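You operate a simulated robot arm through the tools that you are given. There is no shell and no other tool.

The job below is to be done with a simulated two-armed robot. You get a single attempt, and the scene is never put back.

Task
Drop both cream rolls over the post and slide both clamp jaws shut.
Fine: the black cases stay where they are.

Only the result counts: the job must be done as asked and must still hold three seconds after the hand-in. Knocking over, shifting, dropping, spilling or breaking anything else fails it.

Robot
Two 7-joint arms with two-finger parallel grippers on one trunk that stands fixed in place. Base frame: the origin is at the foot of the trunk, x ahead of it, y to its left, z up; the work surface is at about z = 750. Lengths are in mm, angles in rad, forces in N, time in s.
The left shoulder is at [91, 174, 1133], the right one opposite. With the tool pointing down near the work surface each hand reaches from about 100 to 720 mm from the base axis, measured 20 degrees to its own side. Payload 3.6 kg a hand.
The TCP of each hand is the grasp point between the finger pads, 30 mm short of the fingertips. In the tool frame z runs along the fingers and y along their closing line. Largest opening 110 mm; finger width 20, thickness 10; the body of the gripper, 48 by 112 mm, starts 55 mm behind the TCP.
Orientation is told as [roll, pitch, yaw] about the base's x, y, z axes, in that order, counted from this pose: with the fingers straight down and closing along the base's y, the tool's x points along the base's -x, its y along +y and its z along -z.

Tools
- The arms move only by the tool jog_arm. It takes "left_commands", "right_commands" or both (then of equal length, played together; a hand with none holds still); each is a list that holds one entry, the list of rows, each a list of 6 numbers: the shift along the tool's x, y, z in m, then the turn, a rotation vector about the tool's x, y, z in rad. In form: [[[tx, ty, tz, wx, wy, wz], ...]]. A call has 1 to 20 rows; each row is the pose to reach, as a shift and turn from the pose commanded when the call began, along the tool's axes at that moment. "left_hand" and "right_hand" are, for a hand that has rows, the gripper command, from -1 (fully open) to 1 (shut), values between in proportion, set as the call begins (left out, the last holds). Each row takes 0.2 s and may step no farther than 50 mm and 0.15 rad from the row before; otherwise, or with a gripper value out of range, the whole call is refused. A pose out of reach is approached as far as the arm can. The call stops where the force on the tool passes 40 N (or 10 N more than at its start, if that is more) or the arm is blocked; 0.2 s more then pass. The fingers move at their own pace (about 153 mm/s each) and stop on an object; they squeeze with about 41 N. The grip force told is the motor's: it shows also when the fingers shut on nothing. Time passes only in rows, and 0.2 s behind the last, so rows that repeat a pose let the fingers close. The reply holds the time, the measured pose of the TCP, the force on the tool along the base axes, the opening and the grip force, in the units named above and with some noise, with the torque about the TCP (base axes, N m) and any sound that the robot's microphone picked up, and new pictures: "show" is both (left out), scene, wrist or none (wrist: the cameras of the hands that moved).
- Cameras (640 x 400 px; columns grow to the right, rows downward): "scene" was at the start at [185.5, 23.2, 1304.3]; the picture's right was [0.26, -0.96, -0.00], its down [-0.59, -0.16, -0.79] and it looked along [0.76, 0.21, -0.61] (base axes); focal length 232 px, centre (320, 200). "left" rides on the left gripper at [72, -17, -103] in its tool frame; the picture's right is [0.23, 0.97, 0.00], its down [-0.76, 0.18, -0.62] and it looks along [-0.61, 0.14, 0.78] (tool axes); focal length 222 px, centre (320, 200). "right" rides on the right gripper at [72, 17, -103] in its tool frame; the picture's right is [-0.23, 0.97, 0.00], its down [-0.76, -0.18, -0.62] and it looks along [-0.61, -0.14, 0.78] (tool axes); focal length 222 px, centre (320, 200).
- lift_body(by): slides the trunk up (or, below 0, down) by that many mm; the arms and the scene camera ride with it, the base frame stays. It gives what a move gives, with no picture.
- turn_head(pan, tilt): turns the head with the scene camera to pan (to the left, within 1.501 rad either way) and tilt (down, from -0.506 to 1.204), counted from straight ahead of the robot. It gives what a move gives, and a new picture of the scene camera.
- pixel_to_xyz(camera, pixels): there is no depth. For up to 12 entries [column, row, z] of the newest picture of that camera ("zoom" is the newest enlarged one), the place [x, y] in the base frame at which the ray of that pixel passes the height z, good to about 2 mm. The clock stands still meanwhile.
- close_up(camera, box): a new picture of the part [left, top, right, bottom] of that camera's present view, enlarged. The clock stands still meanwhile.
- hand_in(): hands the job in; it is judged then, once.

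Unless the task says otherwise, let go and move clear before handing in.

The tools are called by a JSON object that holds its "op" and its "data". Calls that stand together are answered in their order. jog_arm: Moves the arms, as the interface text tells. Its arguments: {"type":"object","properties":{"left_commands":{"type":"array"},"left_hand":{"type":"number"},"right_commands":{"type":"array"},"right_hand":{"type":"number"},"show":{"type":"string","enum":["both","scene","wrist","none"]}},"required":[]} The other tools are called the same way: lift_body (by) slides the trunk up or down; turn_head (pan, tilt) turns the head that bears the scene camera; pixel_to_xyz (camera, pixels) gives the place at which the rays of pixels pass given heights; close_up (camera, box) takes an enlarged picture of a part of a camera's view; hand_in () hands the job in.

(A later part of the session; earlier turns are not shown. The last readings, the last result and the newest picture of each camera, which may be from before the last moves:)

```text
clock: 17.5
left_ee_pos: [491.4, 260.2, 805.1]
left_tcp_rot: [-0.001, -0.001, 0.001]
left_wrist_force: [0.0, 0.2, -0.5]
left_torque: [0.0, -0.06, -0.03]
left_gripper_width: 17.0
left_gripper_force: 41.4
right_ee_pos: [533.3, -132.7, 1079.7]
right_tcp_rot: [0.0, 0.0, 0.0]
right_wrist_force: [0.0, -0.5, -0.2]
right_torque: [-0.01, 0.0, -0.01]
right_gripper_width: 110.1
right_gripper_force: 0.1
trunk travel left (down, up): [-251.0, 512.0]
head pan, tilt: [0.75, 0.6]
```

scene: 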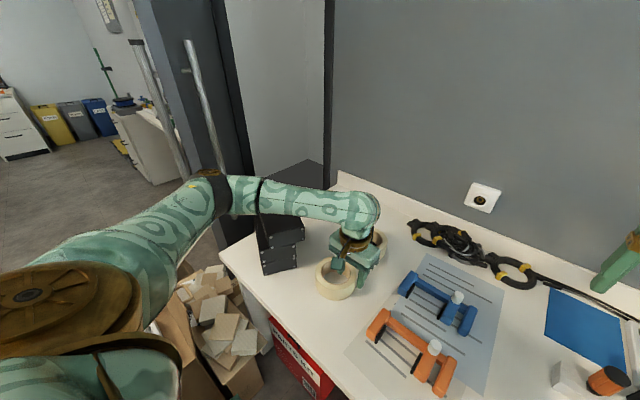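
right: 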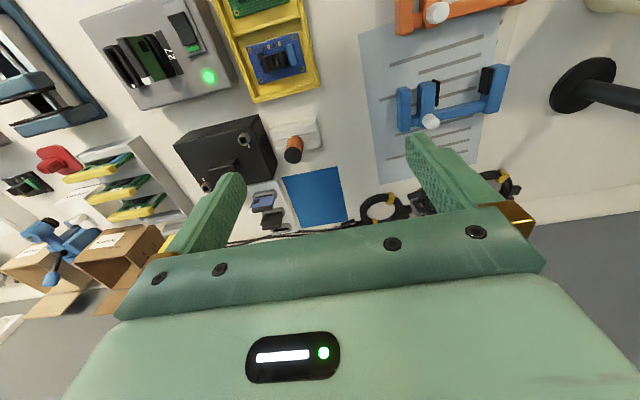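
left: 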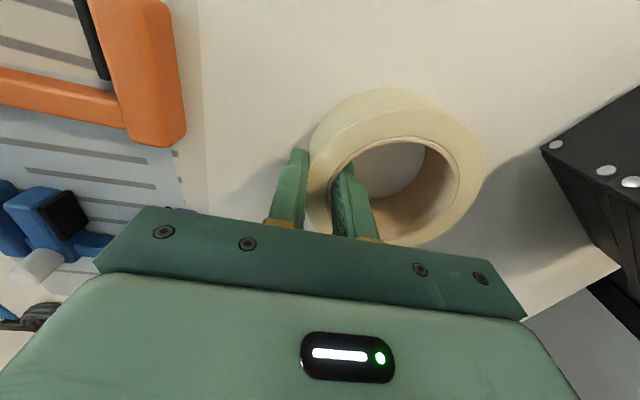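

The second roll is gripped at 17.0 mm and 41 N. I'll lift 145 mm to z≈950 and then carry it to the post.

{"op": "jog_arm", "data": {"left_commands": [[[0, 0, -0.01, 0, 0, 0], [0, 0, -0.035, 0, 0, 0], [0, 0, -0.065, 0, 0, 0], [0, 0, -0.095, 0, 0, 0], [0, 0, -0.125, 0, 0, 0], [0, 0, -0.147, 0, 0, 0], [0, 0, -0.147, 0, 0, 0]]], "show": "wrist"}}

{"op": "jog_arm", "data": {"left_commands": [[[-0.03, 0.001, 0, 0, 0, 0], [-0.065, 0.002, 0, 0, 0, 0], [-0.1, 0.003, 0, 0, 0, 0], [-0.135, 0.003, 0, 0, 0, 0], [-0.16, 0.003, 0, 0, 0, 0], [-0.16, 0.003, 0, 0, 0, 0]]], "show": "both"}}

```text
clock: 19.1
left_ee_pos: [493.2, 262.5, 953.9]
left_tcp_rot: [-0.001, 0.001, -0.001]
left_wrist_force: [0.7, 0.2, -2.6]
left_torque: [-0.12, 0.01, -0.01]
left_gripper_width: 16.8
left_gripper_force: 41.7
right_ee_pos: [533.2, -132.0, 1079.1]
right_tcp_rot: [-0.001, 0.0, -0.001]
right_wrist_force: [-0.2, 0.2, 0.6]
right_torque: [0.0, 0.0, 0.0]
right_gripper_width: 110.0
right_gripper_force: 0.1
trunk travel left (down, up): [-251.0, 512.0]
head pan, tilt: [0.75, 0.6]
```

left: 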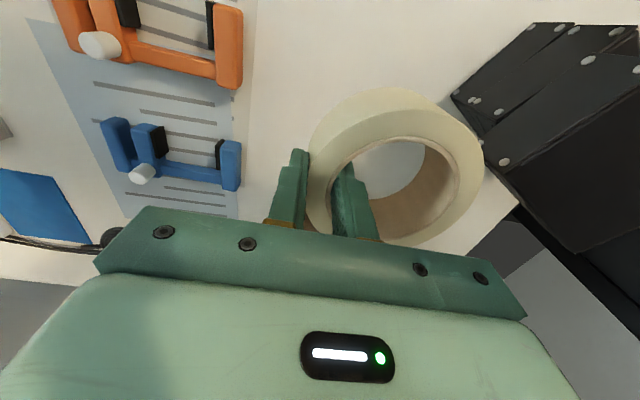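

```text
clock: 20.5
left_ee_pos: [651.8, 263.3, 954.3]
left_tcp_rot: [0.0, 0.0, -0.001]
left_wrist_force: [-0.1, -0.2, -3.0]
left_torque: [-0.08, 0.01, 0.02]
left_gripper_width: 16.8
left_gripper_force: 41.2
right_ee_pos: [533.1, -132.0, 1079.4]
right_tcp_rot: [-0.002, -0.001, -0.002]
right_wrist_force: [-0.7, 0.1, -0.1]
right_torque: [-0.01, 0.0, 0.0]
right_gripper_width: 110.1
right_gripper_force: 0.1
trunk travel left (down, up): [-251.0, 512.0]
head pan, tilt: [0.75, 0.6]
```

scene: 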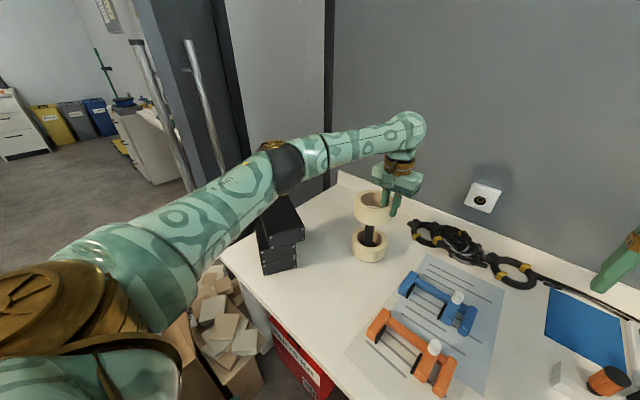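
left: 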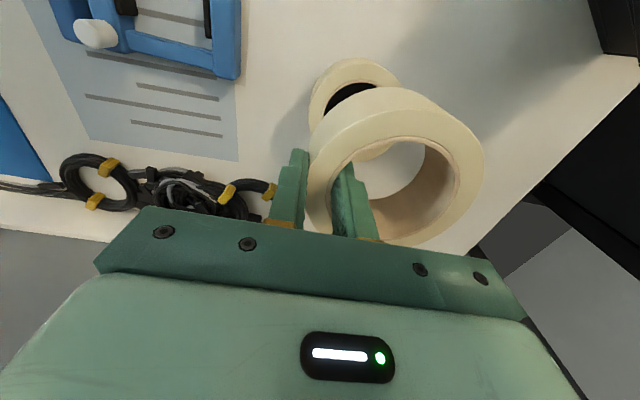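

The second roll is above the post, just where the first one was. Lowering in two stages; it should meet the first roll's top at TCP z≈863.

{"op": "jog_arm", "data": {"left_commands": [[[0, -0.001, 0.015, 0, 0, 0], [0, -0.001, 0.035, 0, 0, 0], [0, -0.001, 0.055, 0, 0, 0], [0, -0.001, 0.07, 0, 0, 0], [0, -0.001, 0.07, 0, 0, 0]]], "show": "both"}}

```text
clock: 21.7
left_ee_pos: [651.4, 262.5, 882.8]
left_tcp_rot: [0.0, 0.001, 0.0]
left_wrist_force: [-0.2, -0.1, -1.7]
left_torque: [-0.11, 0.04, -0.02]
left_gripper_width: 16.6
left_gripper_force: 41.2
right_ee_pos: [534.3, -133.6, 1078.1]
right_tcp_rot: [0.0, 0.001, -0.001]
right_wrist_force: [0.1, 0.7, -0.6]
right_torque: [0.01, 0.01, 0.0]
right_gripper_width: 109.9
right_gripper_force: 0.0
trunk travel left (down, up): [-251.0, 512.0]
head pan, tilt: [0.75, 0.6]
```

scene: 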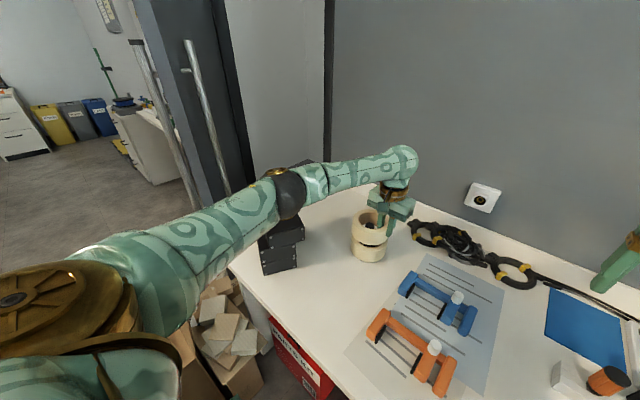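
left: 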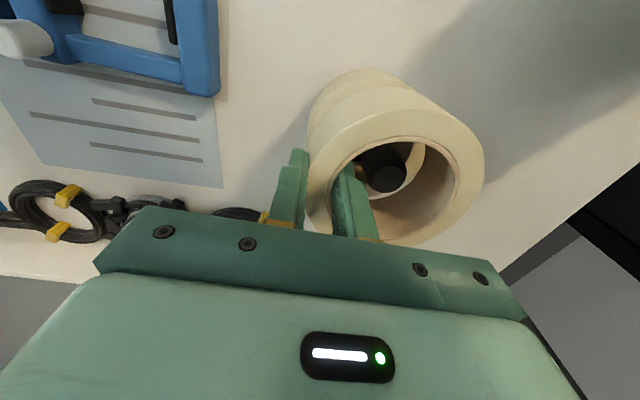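

The post top is in the bore at (385,170). I'll ease down 16 mm to just above the lower roll, then release.

{"op": "jog_arm", "data": {"left_commands": [[[0, 0, 0.008, 0, 0, 0], [0, 0, 0.016, 0, 0, 0], [0, 0, 0.016, 0, 0, 0]]], "show": "wrist"}}

{"op": "jog_arm", "data": {"left_commands": [[[0, 0, 0, 0, 0, 0], [0, 0, 0, 0, 0, 0], [0, 0, 0, 0, 0, 0]]], "left_hand": 0.45, "show": "wrist"}}

```text
clock: 22.5
left_ee_pos: [652.8, 263.2, 866.9]
left_tcp_rot: [0.0, -0.001, 0.0]
left_wrist_force: [0.1, 0.6, -2.5]
left_torque: [-0.07, 0.01, -0.01]
left_gripper_width: 16.7
left_gripper_force: 40.8
right_ee_pos: [533.9, -132.7, 1079.1]
right_tcp_rot: [0.001, 0.0, 0.001]
right_wrist_force: [0.5, -0.4, -0.6]
right_torque: [0.04, 0.01, -0.02]
right_gripper_width: 110.0
right_gripper_force: 0.1
trunk travel left (down, up): [-251.0, 512.0]
head pan, tilt: [0.75, 0.6]
```

left: 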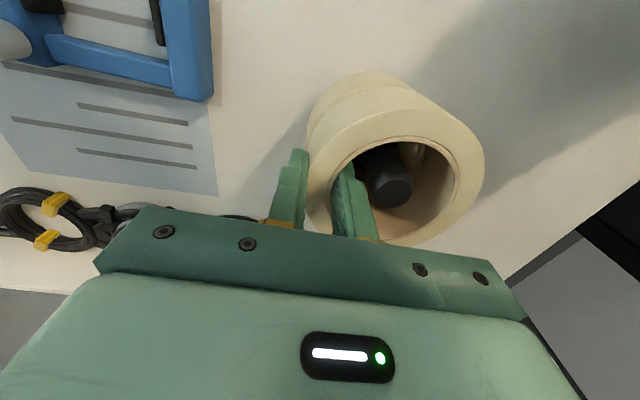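

```text
clock: 23.3
left_ee_pos: [652.2, 262.1, 866.6]
left_tcp_rot: [-0.001, 0.001, 0.0]
left_wrist_force: [0.9, -1.0, 0.0]
left_torque: [-0.02, 0.01, 0.03]
left_gripper_width: 30.5
left_gripper_force: 0.1
right_ee_pos: [533.6, -134.1, 1079.4]
right_tcp_rot: [0.001, 0.001, -0.002]
right_wrist_force: [-0.5, -0.3, -0.1]
right_torque: [-0.04, 0.01, 0.02]
right_gripper_width: 110.0
right_gripper_force: 0.1
trunk travel left (down, up): [-251.0, 512.0]
head pan, tilt: [0.75, 0.6]
```

left: 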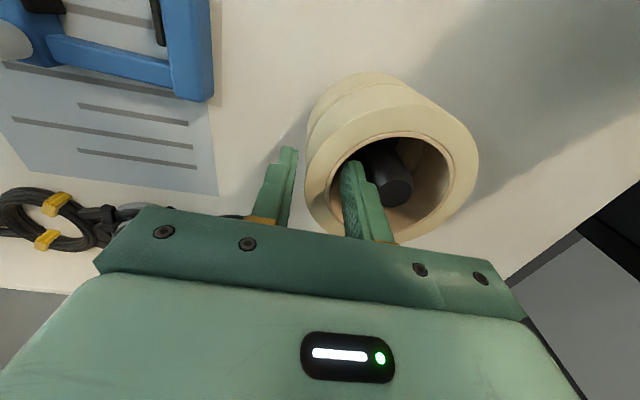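

Both rolls are over the post and released. I'll lift straight out and turn the head to the clamps.

{"op": "jog_arm", "data": {"left_commands": [[[0, 0, -0.02, 0, 0, 0], [0, 0, -0.05, 0, 0, 0], [0, 0, -0.08, 0, 0, 0], [0, 0, -0.12, 0, 0, 0], [0.04, 0, -0.13, 0, 0, 0], [0.08, 0, -0.14, 0, 0, 0], [0.12, 0, -0.14, 0, 0, 0], [0.16, 0, -0.14, 0, 0, 0]]], "show": "none"}}

{"op": "turn_head", "data": {"pan": 0.2, "tilt": 0.75}}

```text
clock: 25.1
left_ee_pos: [491.0, 260.5, 1010.4]
left_tcp_rot: [0.0, -0.001, -0.001]
left_wrist_force: [-1.0, 0.8, 0.3]
left_torque: [0.0, 0.02, -0.01]
left_gripper_width: 30.3
left_gripper_force: 0.1
right_ee_pos: [532.0, -134.2, 1079.6]
right_tcp_rot: [-0.001, 0.0, 0.0]
right_wrist_force: [-0.1, 0.0, -0.1]
right_torque: [0.06, -0.01, 0.0]
right_gripper_width: 110.0
right_gripper_force: 0.2
trunk travel left (down, up): [-251.0, 512.0]
head pan, tilt: [0.75, 0.6]
```

```text
clock: 26.1
left_ee_pos: [490.9, 260.8, 1010.0]
left_tcp_rot: [0.0, -0.001, 0.001]
left_wrist_force: [-0.4, -0.3, -1.0]
left_torque: [0.01, 0.01, -0.01]
left_gripper_width: 30.5
left_gripper_force: 0.1
right_ee_pos: [532.8, -133.1, 1078.4]
right_tcp_rot: [0.0, -0.001, -0.001]
right_wrist_force: [-0.4, -0.2, 0.1]
right_torque: [0.0, 0.04, 0.01]
right_gripper_width: 110.2
right_gripper_force: 0.1
trunk travel left (down, up): [-251.0, 512.0]
head pan, tilt: [0.201, 0.75]
```

scene: 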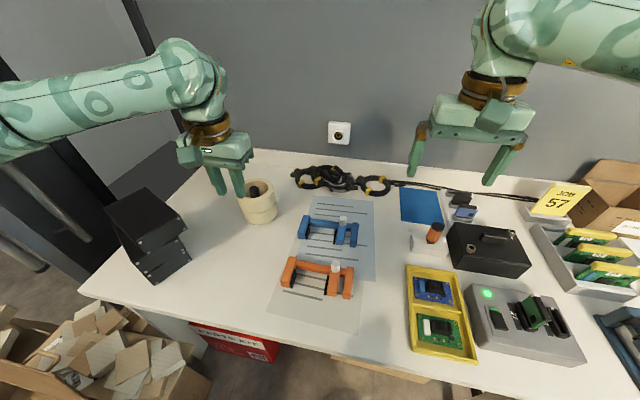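

Both rolls are stacked on the post, with its black top at (254,190) sticking out. Next I'll measure the clamps.

{"op": "close_up", "data": {"camera": "scene", "box": [285, 205, 373, 260]}}

{"op": "pixel_to_xyz", "data": {"camera": "zoom", "pixels": [[320, 200, 750]]}}

{"op": "close_up", "data": {"camera": "scene", "box": [270, 245, 366, 305]}}

```text
7.27 times, centred on (329, 232) of scene
```

zoom: 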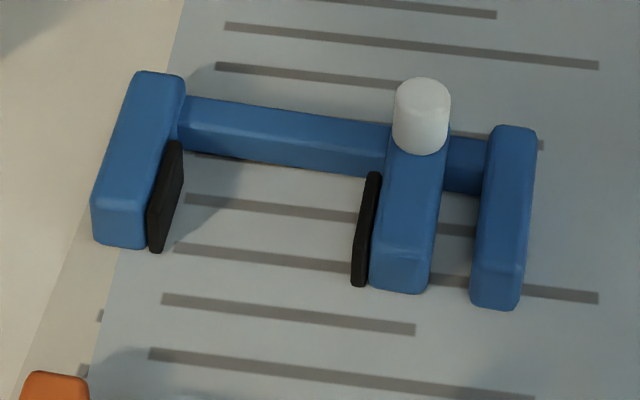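

```text
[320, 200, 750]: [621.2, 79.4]
```

```text
6.67 times, centred on (318, 275) of scene
```

zoom: 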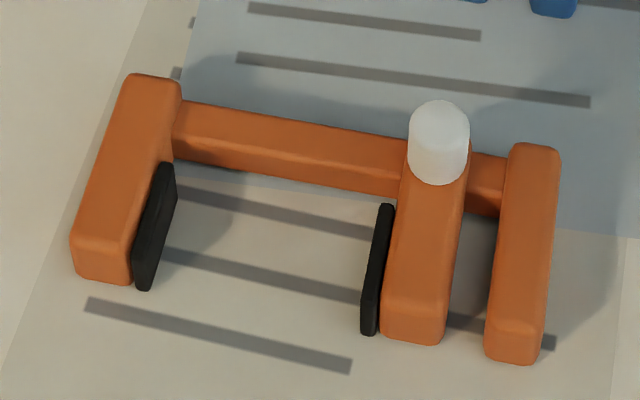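

{"op": "pixel_to_xyz", "data": {"camera": "zoom", "pixels": [[76, 278, 750], [131, 285, 750], [72, 238, 770], [128, 76, 770], [180, 88, 770], [382, 335, 750], [442, 345, 750], [487, 357, 750], [438, 120, 795], [438, 165, 770], [410, 160, 770], [468, 165, 770]]}}

{"op": "pixel_to_xyz", "data": {"camera": "zoom", "pixels": [[362, 333, 750], [378, 335, 750], [136, 288, 750], [150, 290, 750], [397, 195, 760], [463, 205, 770], [504, 215, 750], [534, 364, 750], [560, 150, 770], [515, 145, 770], [172, 103, 770], [400, 138, 770]]}}

{"op": "close_up", "data": {"camera": "left", "box": [40, 0, 300, 200]}}

```text
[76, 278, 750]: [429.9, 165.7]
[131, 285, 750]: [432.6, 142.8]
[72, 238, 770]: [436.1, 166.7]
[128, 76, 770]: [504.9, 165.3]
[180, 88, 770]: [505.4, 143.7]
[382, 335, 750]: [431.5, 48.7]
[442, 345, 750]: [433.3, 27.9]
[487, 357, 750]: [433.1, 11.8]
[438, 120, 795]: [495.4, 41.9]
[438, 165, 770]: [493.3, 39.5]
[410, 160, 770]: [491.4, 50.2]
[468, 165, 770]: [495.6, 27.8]
```

```text
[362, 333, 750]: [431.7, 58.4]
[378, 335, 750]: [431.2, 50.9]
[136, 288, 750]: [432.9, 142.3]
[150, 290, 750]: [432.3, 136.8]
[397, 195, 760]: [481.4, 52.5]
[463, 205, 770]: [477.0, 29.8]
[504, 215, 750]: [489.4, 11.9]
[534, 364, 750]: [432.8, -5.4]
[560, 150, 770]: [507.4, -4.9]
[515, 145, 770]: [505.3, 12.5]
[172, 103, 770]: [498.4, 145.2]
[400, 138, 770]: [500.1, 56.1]
```

```text
2.00 times, centred on (170, 100) of left
```

zoom: 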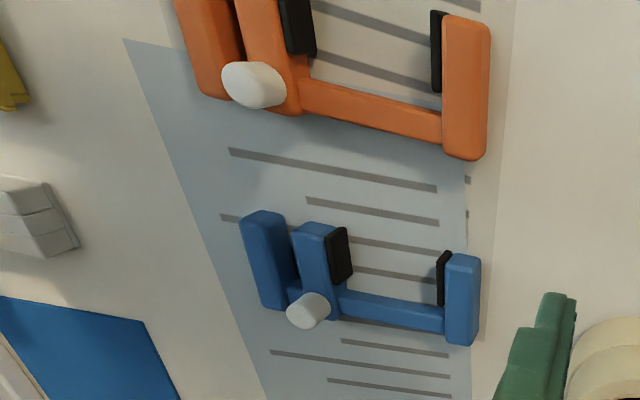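

The orange clamp measures as: fixed jaw y 143–166, pads gap y 58–137, sliding jaw y 28–50, knob at about (494,39). I'll move the left hand aside and bring the right hand above the orange knob.

{"op": "jog_arm", "data": {"left_commands": [[[0.01, 0.012, -0.01, 0, 0, 0], [0.02, 0.024, -0.02, 0, 0, 0], [0.03, 0.036, -0.03, 0, 0, 0], [0.04, 0.048, -0.04, 0, 0, 0], [0.05, 0.06, -0.05, 0, 0, 0], [0.05, 0.07, -0.05, 0, 0, 0], [0.05, 0.07, -0.05, 0, 0, 0]]], "right_commands": [[[0.0065, 0.029, 0.03, 0, 0, 0], [0.013, 0.058, 0.06, 0, 0, 0], [0.0195, 0.087, 0.09, 0, 0, 0], [0.026, 0.116, 0.12, 0, 0, 0], [0.0325, 0.145, 0.15, 0, 0, 0], [0.039, 0.172, 0.179, 0, 0, 0], [0.039, 0.172, 0.179, 0, 0, 0]]], "right_hand": 0.2, "show": "both"}}

```text
clock: 27.7
left_ee_pos: [443.0, 331.8, 1057.1]
left_tcp_rot: [-0.002, -0.001, 0.001]
left_wrist_force: [-0.7, 0.1, -0.3]
left_torque: [0.0, 0.0, -0.02]
left_gripper_width: 30.0
left_gripper_force: 0.1
right_ee_pos: [494.1, 38.7, 899.5]
right_tcp_rot: [0.0, 0.001, 0.001]
right_wrist_force: [-0.3, 0.2, -0.2]
right_torque: [0.05, 0.05, 0.01]
right_gripper_width: 44.0
right_gripper_force: 0.1
trunk travel left (down, up): [-251.0, 512.0]
head pan, tilt: [0.201, 0.75]
```

scene: 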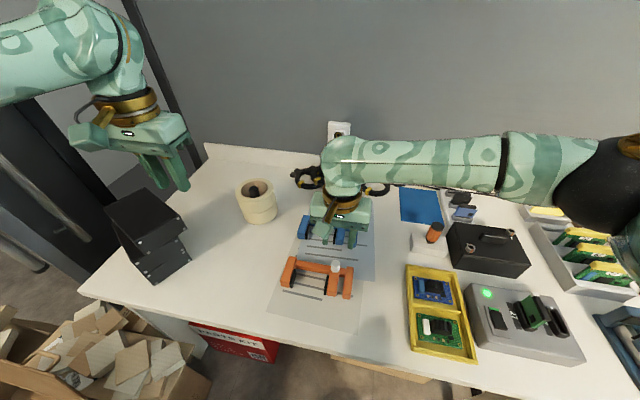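
right: 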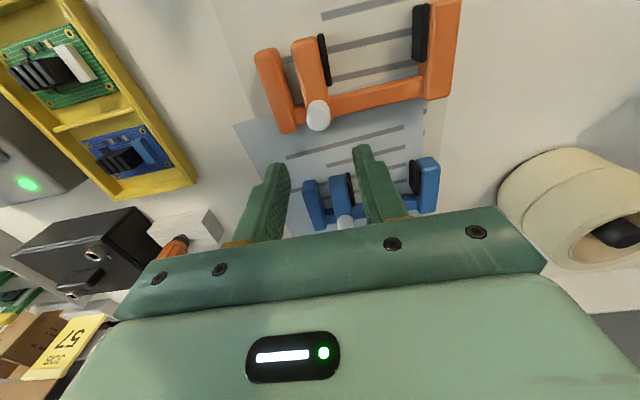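
left: 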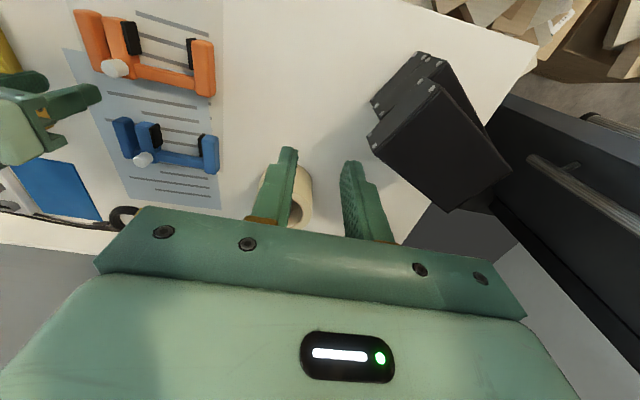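

{"op": "close_up", "data": {"camera": "right", "box": [240, 0, 480, 150]}}

{"op": "pixel_to_xyz", "data": {"camera": "zoom", "pixels": [[207, 307, 770], [207, 307, 795], [207, 305, 785]]}}

```text
2.67 times, centred on (360, 75) of right
```

zoom: 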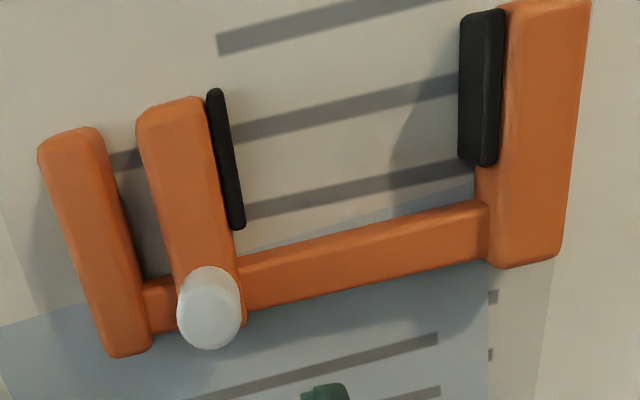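

```text
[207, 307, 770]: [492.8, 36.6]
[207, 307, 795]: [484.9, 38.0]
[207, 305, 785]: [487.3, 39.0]
```

The knob is a cylinder about 23 mm across standing on the sliding jaw. I'll lower the right hand with the fingers straddling it in y to TCP z≈818, then inspect.

{"op": "jog_arm", "data": {"right_commands": [[[0, 0, 0.025, 0, 0, 0], [0, 0, 0.05, 0, 0, 0], [0, 0, 0.07, 0, 0, 0], [0, 0, 0.082, 0, 0, 0], [0, 0, 0.082, 0, 0, 0]]], "show": "both"}}

{"op": "close_up", "data": {"camera": "scene", "box": [270, 205, 390, 305]}}

{"op": "close_up", "data": {"camera": "right", "box": [200, 60, 440, 250]}}

```text
clock: 28.9
left_ee_pos: [441.9, 331.6, 1056.7]
left_tcp_rot: [0.0, 0.002, 0.001]
left_wrist_force: [0.5, -0.6, 0.2]
left_torque: [-0.03, 0.01, 0.01]
left_gripper_width: 30.2
left_gripper_force: 0.0
right_ee_pos: [493.5, 39.3, 819.0]
right_tcp_rot: [0.0, 0.001, 0.0]
right_wrist_force: [0.2, 0.0, 0.6]
right_torque: [-0.02, 0.0, 0.02]
right_gripper_width: 43.9
right_gripper_force: 0.2
trunk travel left (down, up): [-251.0, 512.0]
head pan, tilt: [0.201, 0.75]
```

scene: 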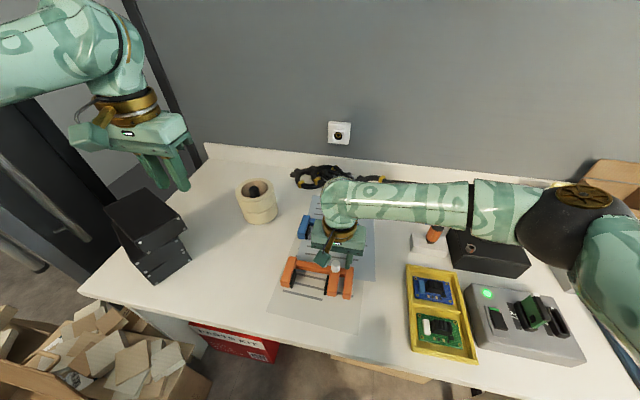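
right: 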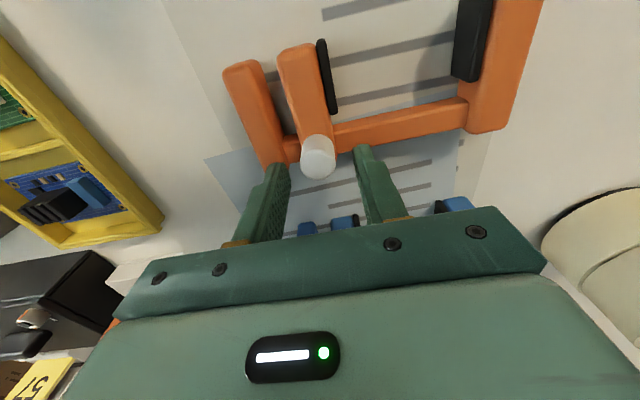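

```text
4.00 times, centred on (330, 255) of scene
```

zoom: 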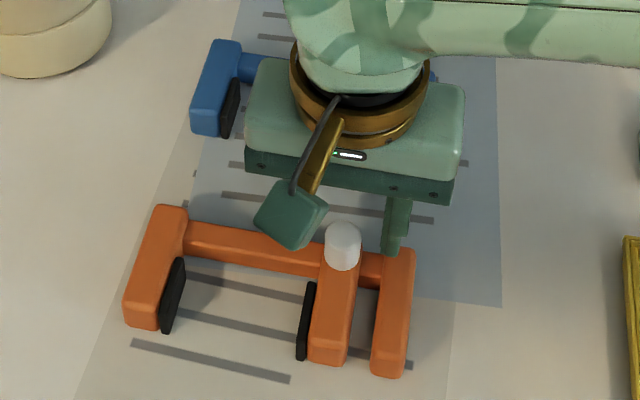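

```text
2.11 times, centred on (320, 155) of right
```

zoom: 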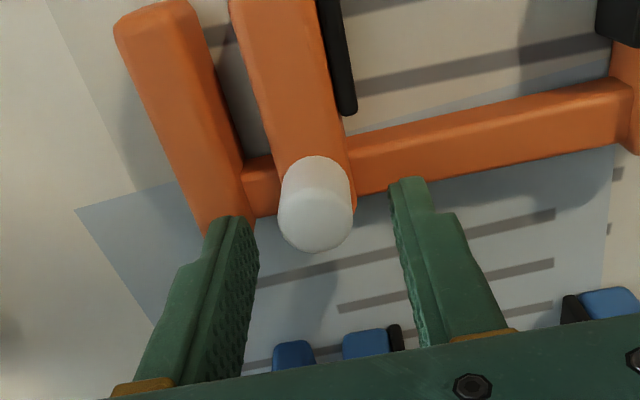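

The fingertips (z≈789) straddle the white knob at zoom (317,205), well centred. I'll go down 8 mm and close the fingers to a loose cage of about 26 mm around it.

{"op": "jog_arm", "data": {"right_commands": [[[0, 0, 0.004, 0, 0, 0], [0, 0, 0.008, 0, 0, 0], [0, 0, 0.008, 0, 0, 0]]], "show": "none"}}

{"op": "jog_arm", "data": {"right_commands": [[[0, 0, 0, 0, 0, 0], [0, 0, 0, 0, 0, 0], [0, 0, 0, 0, 0, 0]]], "right_hand": 0.53, "show": "wrist"}}

{"op": "close_up", "data": {"camera": "right", "box": [200, 60, 440, 250]}}

```text
clock: 29.7
left_ee_pos: [443.4, 332.1, 1057.5]
left_tcp_rot: [0.001, 0.0, 0.001]
left_wrist_force: [0.3, -0.6, 0.5]
left_torque: [0.03, 0.03, 0.0]
left_gripper_width: 30.3
left_gripper_force: 0.1
right_ee_pos: [492.9, 40.2, 810.7]
right_tcp_rot: [-0.001, -0.001, 0.001]
right_wrist_force: [-0.2, 0.2, -0.3]
right_torque: [-0.03, -0.02, -0.02]
right_gripper_width: 44.2
right_gripper_force: 0.1
trunk travel left (down, up): [-251.0, 512.0]
head pan, tilt: [0.201, 0.75]
```

```text
clock: 30.5
left_ee_pos: [441.5, 331.1, 1057.2]
left_tcp_rot: [0.0, 0.0, 0.001]
left_wrist_force: [-0.6, 0.0, -0.2]
left_torque: [0.01, 0.0, 0.03]
left_gripper_width: 30.3
left_gripper_force: 0.1
right_ee_pos: [492.4, 40.3, 811.0]
right_tcp_rot: [0.0, 0.001, 0.0]
right_wrist_force: [0.2, 0.1, -0.2]
right_torque: [0.02, -0.02, 0.02]
right_gripper_width: 25.8
right_gripper_force: 0.0
trunk travel left (down, up): [-251.0, 512.0]
head pan, tilt: [0.201, 0.75]
```

right: 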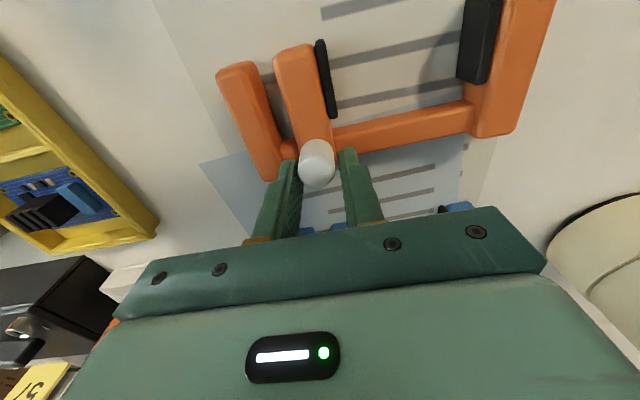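

```text
2.11 times, centred on (320, 155) of right
```

zoom: 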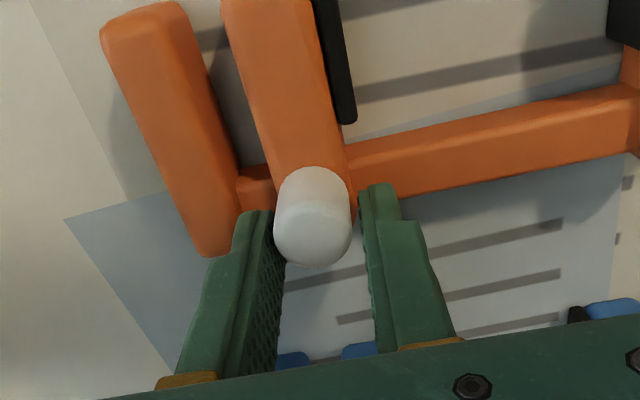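

The knob is caged between the fingers. As a test I'll push +y by 10 mm and see whether only the jaw moves.

{"op": "jog_arm", "data": {"right_commands": [[[0, 0.003, 0, 0, 0, 0], [0, 0.006, 0, 0, 0, 0], [0, 0.01, 0, 0, 0, 0], [0, 0.01, 0, 0, 0, 0]]], "show": "wrist"}}

{"op": "close_up", "data": {"camera": "scene", "box": [270, 205, 390, 305]}}

```text
clock: 31.5
left_ee_pos: [442.5, 332.0, 1057.0]
left_tcp_rot: [-0.001, 0.002, 0.001]
left_wrist_force: [-0.4, 0.3, -0.5]
left_torque: [0.0, -0.02, 0.01]
left_gripper_width: 30.4
left_gripper_force: 0.0
right_ee_pos: [493.1, 48.3, 809.9]
right_tcp_rot: [0.0, 0.0, 0.001]
right_wrist_force: [0.3, -0.6, 0.1]
right_torque: [0.0, -0.02, 0.01]
right_gripper_width: 25.8
right_gripper_force: 0.1
trunk travel left (down, up): [-251.0, 512.0]
head pan, tilt: [0.201, 0.75]
```

right: 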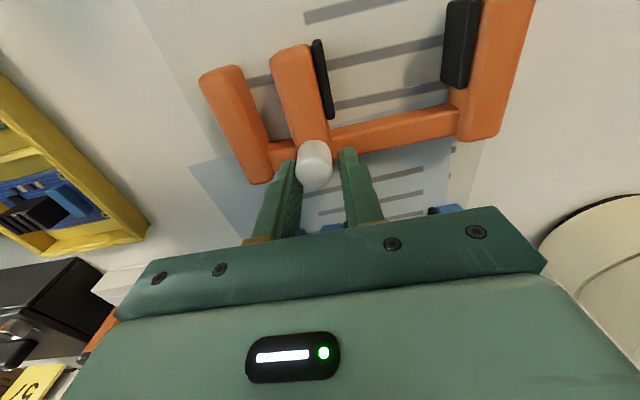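

```text
4.00 times, centred on (330, 255) of scene
```

zoom: 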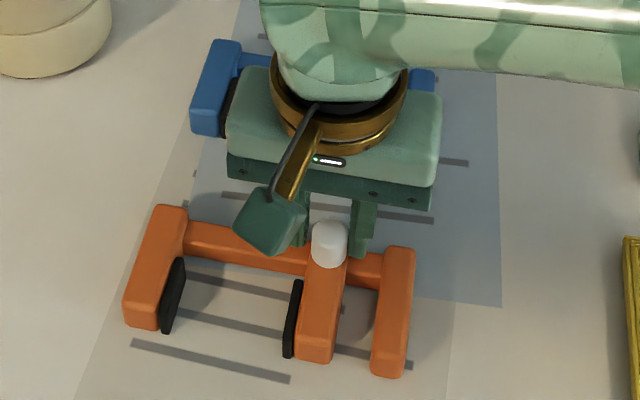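

Only the jaw moved; the fixed jaw's corner is still at zoom (127,325), and the force is negligible. I'll slide another 60 mm.

{"op": "jog_arm", "data": {"right_commands": [[[0, 0.008, 0, 0, 0, 0], [0, 0.016, 0, 0, 0, 0], [0, 0.024, 0, 0, 0, 0], [0, 0.032, 0, 0, 0, 0], [0, 0.04, 0, 0, 0, 0], [0, 0.048, 0, 0, 0, 0], [0, 0.056, 0, 0, 0, 0], [0, 0.06, 0, 0, 0, 0], [0, 0.06, 0, 0, 0, 0]]], "show": "wrist"}}

{"op": "close_up", "data": {"camera": "scene", "box": [270, 205, 390, 305]}}

```text
clock: 33.5
left_ee_pos: [441.7, 332.3, 1056.9]
left_tcp_rot: [-0.001, 0.0, -0.001]
left_wrist_force: [0.0, -0.1, 0.1]
left_torque: [-0.02, 0.01, 0.01]
left_gripper_width: 30.4
left_gripper_force: 0.0
right_ee_pos: [492.4, 108.5, 809.6]
right_tcp_rot: [-0.003, 0.0, -0.001]
right_wrist_force: [1.2, 0.5, 2.3]
right_torque: [-0.04, -0.01, 0.08]
right_gripper_width: 25.8
right_gripper_force: 0.2
trunk travel left (down, up): [-251.0, 512.0]
head pan, tilt: [0.201, 0.75]
```

right: 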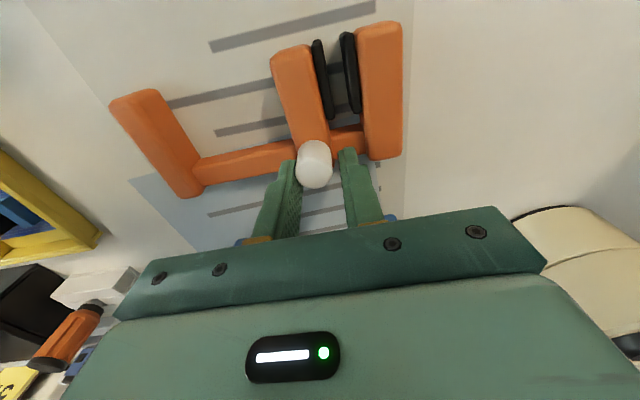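

```text
4.00 times, centred on (330, 255) of scene
```

zoom: 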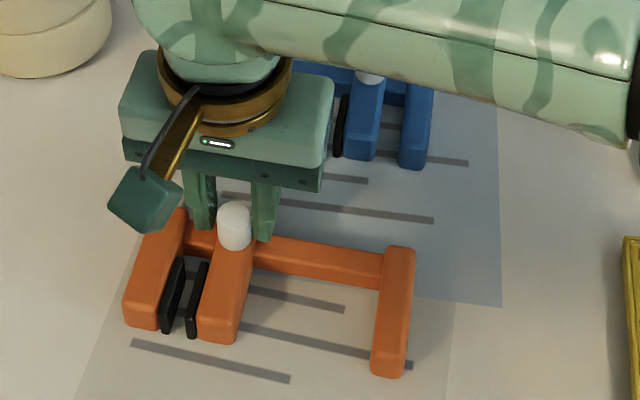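

About 10 mm of gap remains between the black pads. I'll push 8 mm more, then finish by squeezing the jaws together so there's no net push on the clamp body.

{"op": "jog_arm", "data": {"right_commands": [[[0, 0.003, 0, 0, 0, 0], [0, 0.006, 0, 0, 0, 0], [0, 0.008, 0, 0, 0, 0], [0, 0.008, 0, 0, 0, 0]]], "show": "wrist"}}

{"op": "close_up", "data": {"camera": "scene", "box": [270, 205, 390, 305]}}

{"op": "close_up", "data": {"camera": "right", "box": [240, 10, 440, 200]}}

```text
clock: 34.5
left_ee_pos: [442.2, 332.7, 1056.9]
left_tcp_rot: [-0.001, 0.0, -0.001]
left_wrist_force: [-0.3, 0.3, -1.0]
left_torque: [0.0, 0.01, -0.01]
left_gripper_width: 30.2
left_gripper_force: 0.1
right_ee_pos: [492.4, 116.1, 809.6]
right_tcp_rot: [-0.001, -0.001, -0.001]
right_wrist_force: [1.2, -0.3, 2.0]
right_torque: [-0.06, 0.0, 0.02]
right_gripper_width: 25.7
right_gripper_force: 0.2
trunk travel left (down, up): [-251.0, 512.0]
head pan, tilt: [0.201, 0.75]
```

right: 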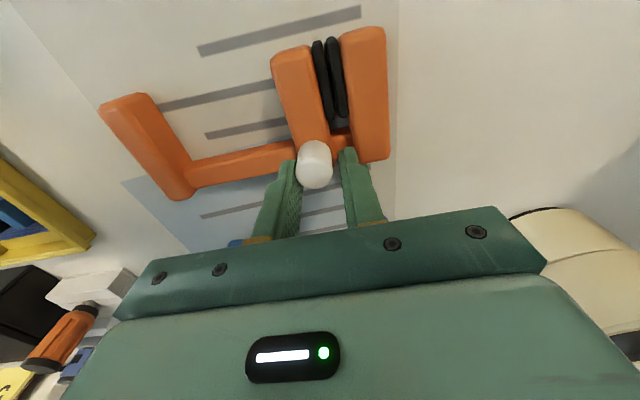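

```text
4.00 times, centred on (330, 255) of scene
```

zoom: 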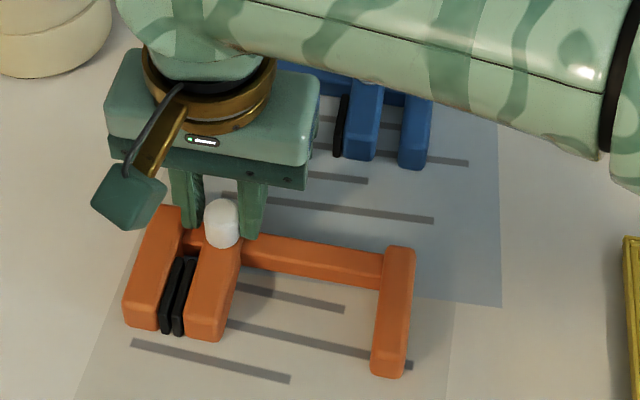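

```text
2.11 times, centred on (340, 105) of right
```

zoom: 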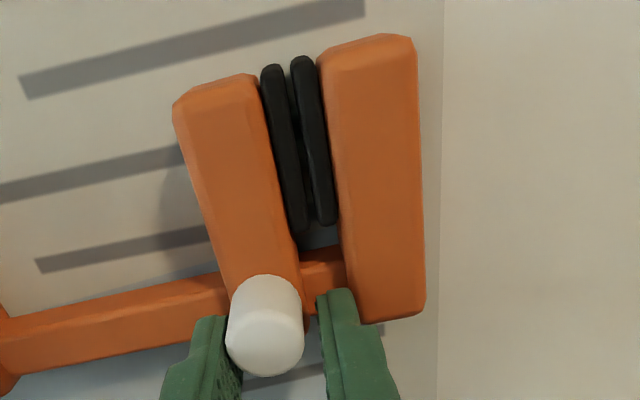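

The pads are 2–3 mm apart. I'll lift off the knob, then straddle both jaws at x≈452, y≈136 with an open hand and squeeze.

{"op": "jog_arm", "data": {"right_commands": [[[0, 0, -0.015, 0, 0, 0], [0, 0, -0.035, 0, 0, 0], [0, 0, -0.055, 0, 0, 0], [0.02, 0.01, -0.06, 0, 0, 0], [0.04, 0.0205, -0.06, 0, 0, 0], [0.04, 0.0205, -0.06, 0, 0, 0]]], "show": "none"}}

{"op": "jog_arm", "data": {"right_commands": [[[0, 0, 0, 0, 0, 0], [0, 0, 0, 0, 0, 0]]], "right_hand": -0.64, "show": "both"}}

{"op": "close_up", "data": {"camera": "right", "box": [200, 60, 480, 260]}}

```text
clock: 35.9
left_ee_pos: [442.6, 331.6, 1056.1]
left_tcp_rot: [-0.001, -0.001, 0.001]
left_wrist_force: [-0.1, -0.3, 0.1]
left_torque: [-0.02, 0.04, 0.01]
left_gripper_width: 30.2
left_gripper_force: 0.0
right_ee_pos: [453.3, 138.8, 870.6]
right_tcp_rot: [0.0, 0.0, 0.002]
right_wrist_force: [0.0, 0.6, -0.4]
right_torque: [-0.03, -0.01, 0.01]
right_gripper_width: 25.7
right_gripper_force: 0.1
trunk travel left (down, up): [-251.0, 512.0]
head pan, tilt: [0.201, 0.75]
```

```text
clock: 36.5
left_ee_pos: [442.6, 331.8, 1056.5]
left_tcp_rot: [0.001, 0.001, -0.001]
left_wrist_force: [0.1, 1.1, 0.3]
left_torque: [0.01, 0.0, 0.0]
left_gripper_width: 29.9
left_gripper_force: 0.1
right_ee_pos: [452.5, 138.7, 870.0]
right_tcp_rot: [-0.003, 0.001, 0.001]
right_wrist_force: [0.1, 0.0, -0.6]
right_torque: [0.02, 0.03, 0.01]
right_gripper_width: 90.1
right_gripper_force: 0.1
trunk travel left (down, up): [-251.0, 512.0]
head pan, tilt: [0.201, 0.75]
```

scene: 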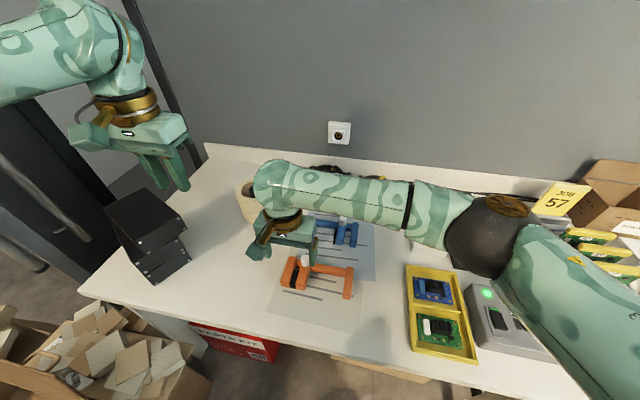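
right: 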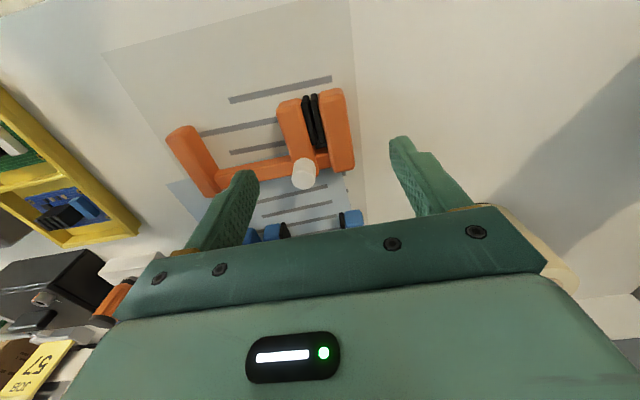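

```text
2.00 times, centred on (340, 160) of right
```

zoom: 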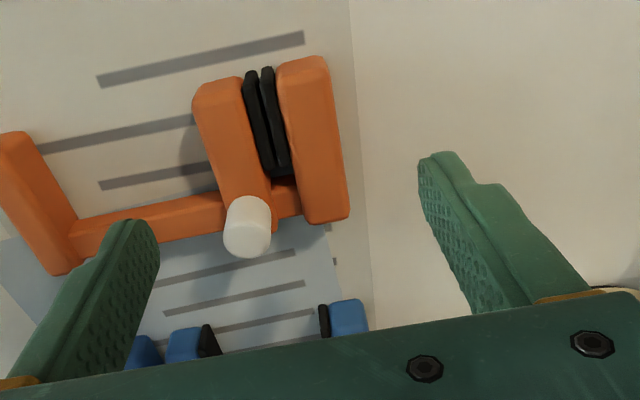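

The open fingers will pass on either side of both jaws. I'll centre at y≈136.5 and descend to TCP z≈788.

{"op": "jog_arm", "data": {"right_commands": [[[0, -0.002, 0.025, 0, 0, 0], [0, -0.002, 0.05, 0, 0, 0], [0, -0.002, 0.07, 0, 0, 0], [0, -0.002, 0.082, 0, 0, 0], [0, -0.002, 0.082, 0, 0, 0]]], "show": "wrist"}}

{"op": "close_up", "data": {"camera": "scene", "box": [240, 205, 380, 305]}}

```text
clock: 37.7
left_ee_pos: [441.8, 330.7, 1056.7]
left_tcp_rot: [-0.001, -0.001, 0.0]
left_wrist_force: [0.6, 0.0, -0.6]
left_torque: [-0.01, -0.03, 0.02]
left_gripper_width: 30.2
left_gripper_force: 0.1
right_ee_pos: [453.1, 136.5, 786.7]
right_tcp_rot: [-0.002, 0.002, 0.001]
right_wrist_force: [-0.7, 0.1, -0.4]
right_torque: [0.02, -0.04, -0.02]
right_gripper_width: 90.3
right_gripper_force: 0.2
trunk travel left (down, up): [-251.0, 512.0]
head pan, tilt: [0.201, 0.75]
```

right: 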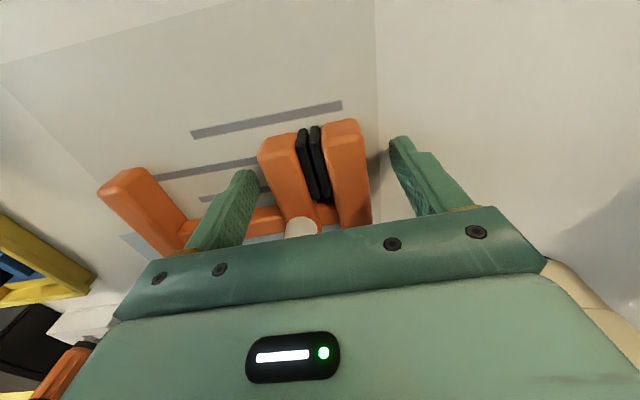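

```text
4.00 times, centred on (310, 255) of scene
```

zoom: 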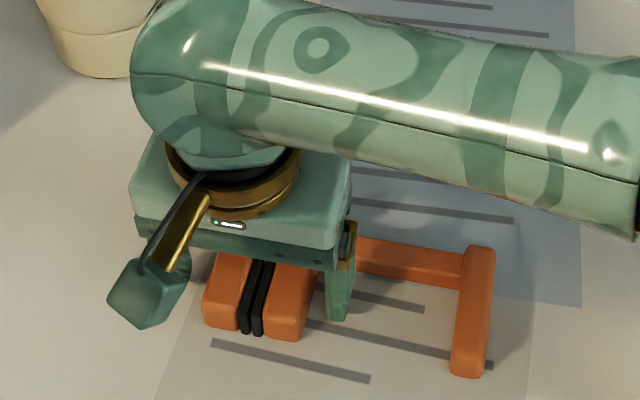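

The fingers straddle both jaws. I'll close in stages: first to 63 mm, then shut.

{"op": "jog_arm", "data": {"right_commands": [[[0, 0, 0, 0, 0, 0], [0, 0, 0, 0, 0, 0]]], "right_hand": -0.145, "show": "none"}}

{"op": "jog_arm", "data": {"right_commands": [[[0, 0, 0, 0, 0, 0], [0, 0, 0, 0, 0, 0], [0, 0, 0, 0, 0, 0]]], "right_hand": 1, "show": "wrist"}}

{"op": "close_up", "data": {"camera": "scene", "box": [240, 205, 380, 305]}}

```text
clock: 38.3
left_ee_pos: [441.6, 331.4, 1056.5]
left_tcp_rot: [0.002, -0.001, 0.001]
left_wrist_force: [0.6, 0.1, -0.3]
left_torque: [-0.02, 0.0, -0.02]
left_gripper_width: 30.3
left_gripper_force: 0.1
right_ee_pos: [453.2, 136.0, 787.1]
right_tcp_rot: [-0.002, 0.0, 0.0]
right_wrist_force: [-0.7, 0.8, 0.4]
right_torque: [0.01, 0.03, -0.01]
right_gripper_width: 63.0
right_gripper_force: 0.0
trunk travel left (down, up): [-251.0, 512.0]
head pan, tilt: [0.201, 0.75]
```

```text
clock: 39.1
left_ee_pos: [443.0, 331.8, 1056.8]
left_tcp_rot: [0.001, 0.0, 0.001]
left_wrist_force: [-0.5, -0.2, 0.3]
left_torque: [0.03, 0.04, 0.04]
left_gripper_width: 30.2
left_gripper_force: 0.0
right_ee_pos: [453.0, 135.3, 787.1]
right_tcp_rot: [-0.001, 0.002, 0.0]
right_wrist_force: [-0.3, 0.3, 0.4]
right_torque: [-0.01, -0.02, 0.02]
right_gripper_width: 57.6
right_gripper_force: 41.1
trunk travel left (down, up): [-251.0, 512.0]
head pan, tilt: [0.201, 0.75]
```

right: 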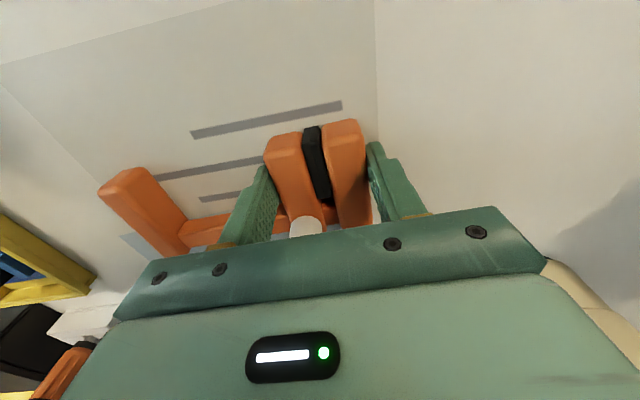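

```text
4.00 times, centred on (310, 255) of scene
```

zoom: 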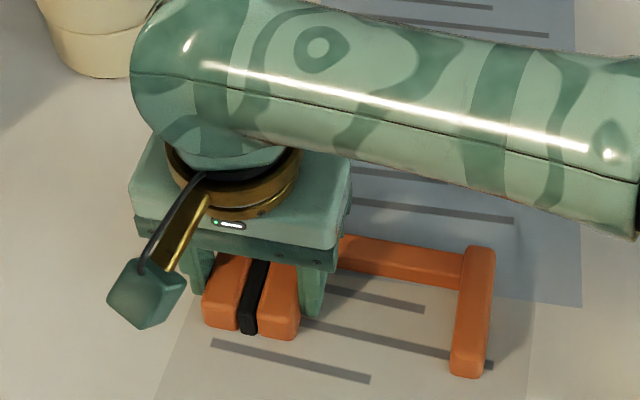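

The orange pads now touch at 57.6 mm grip, and the clamp body didn't shift. I'll open and lift clear.

{"op": "jog_arm", "data": {"right_commands": [[[0, 0, 0, 0, 0, 0], [0, 0, 0, 0, 0, 0]]], "right_hand": -0.64, "show": "none"}}

{"op": "jog_arm", "data": {"right_commands": [[[0, 0, -0.03, 0, 0, 0], [0, 0, -0.07, 0, 0, 0], [0, 0, -0.11, 0, 0, 0], [0, -0.03, -0.12, 0, 0, 0], [0, -0.07, -0.12, 0, 0, 0], [-0.03, -0.1, -0.12, 0, 0, 0], [-0.03, -0.1, -0.12, 0, 0, 0]]], "show": "both"}}

{"op": "close_up", "data": {"camera": "right", "box": [220, 40, 480, 240]}}

{"op": "close_up", "data": {"camera": "scene", "box": [240, 205, 380, 305]}}

```text
clock: 39.7
left_ee_pos: [442.1, 331.4, 1057.6]
left_tcp_rot: [0.0, -0.001, -0.001]
left_wrist_force: [-0.3, 0.6, 0.5]
left_torque: [-0.02, 0.04, -0.02]
left_gripper_width: 30.2
left_gripper_force: 0.1
right_ee_pos: [452.8, 136.0, 786.1]
right_tcp_rot: [-0.002, 0.0, -0.001]
right_wrist_force: [-0.2, -0.2, 0.2]
right_torque: [0.01, 0.0, -0.01]
right_gripper_width: 90.2
right_gripper_force: 0.1
trunk travel left (down, up): [-251.0, 512.0]
head pan, tilt: [0.201, 0.75]
```

```text
clock: 41.3
left_ee_pos: [442.2, 331.7, 1056.8]
left_tcp_rot: [0.001, 0.0, 0.0]
left_wrist_force: [0.5, 0.5, -0.1]
left_torque: [0.0, -0.04, -0.02]
left_gripper_width: 30.3
left_gripper_force: 0.1
right_ee_pos: [484.3, 35.9, 911.8]
right_tcp_rot: [-0.002, 0.0, -0.002]
right_wrist_force: [-0.5, 0.1, 0.2]
right_torque: [0.01, 0.03, -0.01]
right_gripper_width: 90.2
right_gripper_force: 0.0
trunk travel left (down, up): [-251.0, 512.0]
head pan, tilt: [0.201, 0.75]
```

scene: 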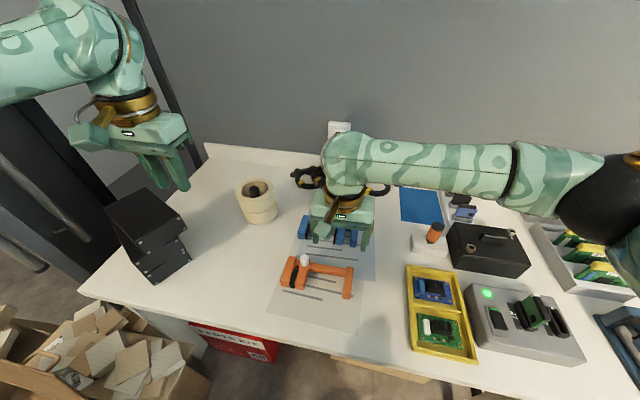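
right: 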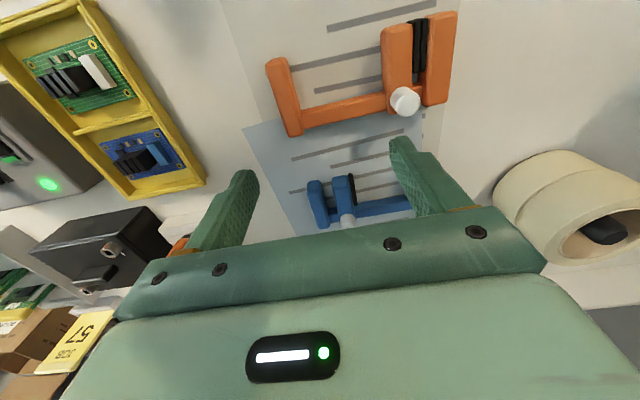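

```text
2.00 times, centred on (350, 140) of right
```

zoom: 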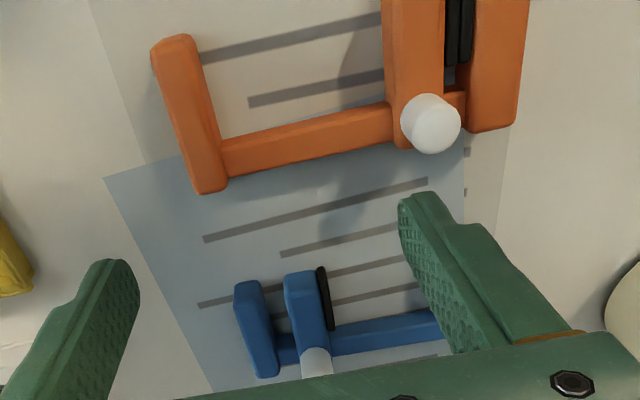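

```text
4.00 times, centred on (310, 255) of scene
```

zoom: 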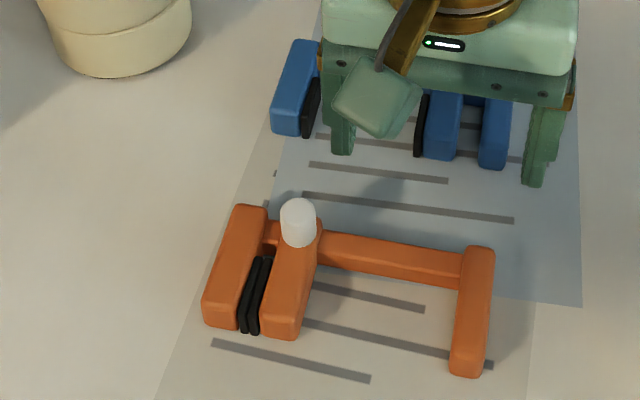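

The pads at zoom (258,290) may have separated slightly after the release. I'll take a tighter look.

{"op": "close_up", "data": {"camera": "scene", "box": [276, 250, 332, 294]}}

{"op": "close_up", "data": {"camera": "right", "box": [370, 0, 480, 120]}}

```text
9.09 times, centred on (304, 272) of scene
```

zoom: 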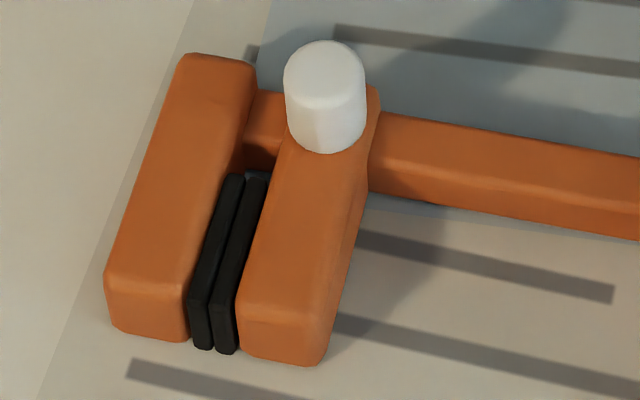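

```text
3.33 times, centred on (425, 60) of right
```

zoom: 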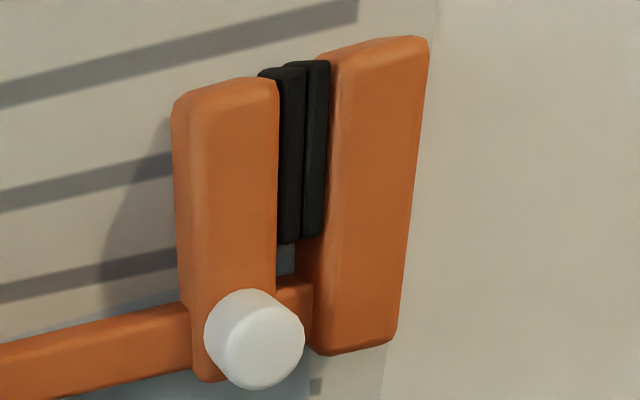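

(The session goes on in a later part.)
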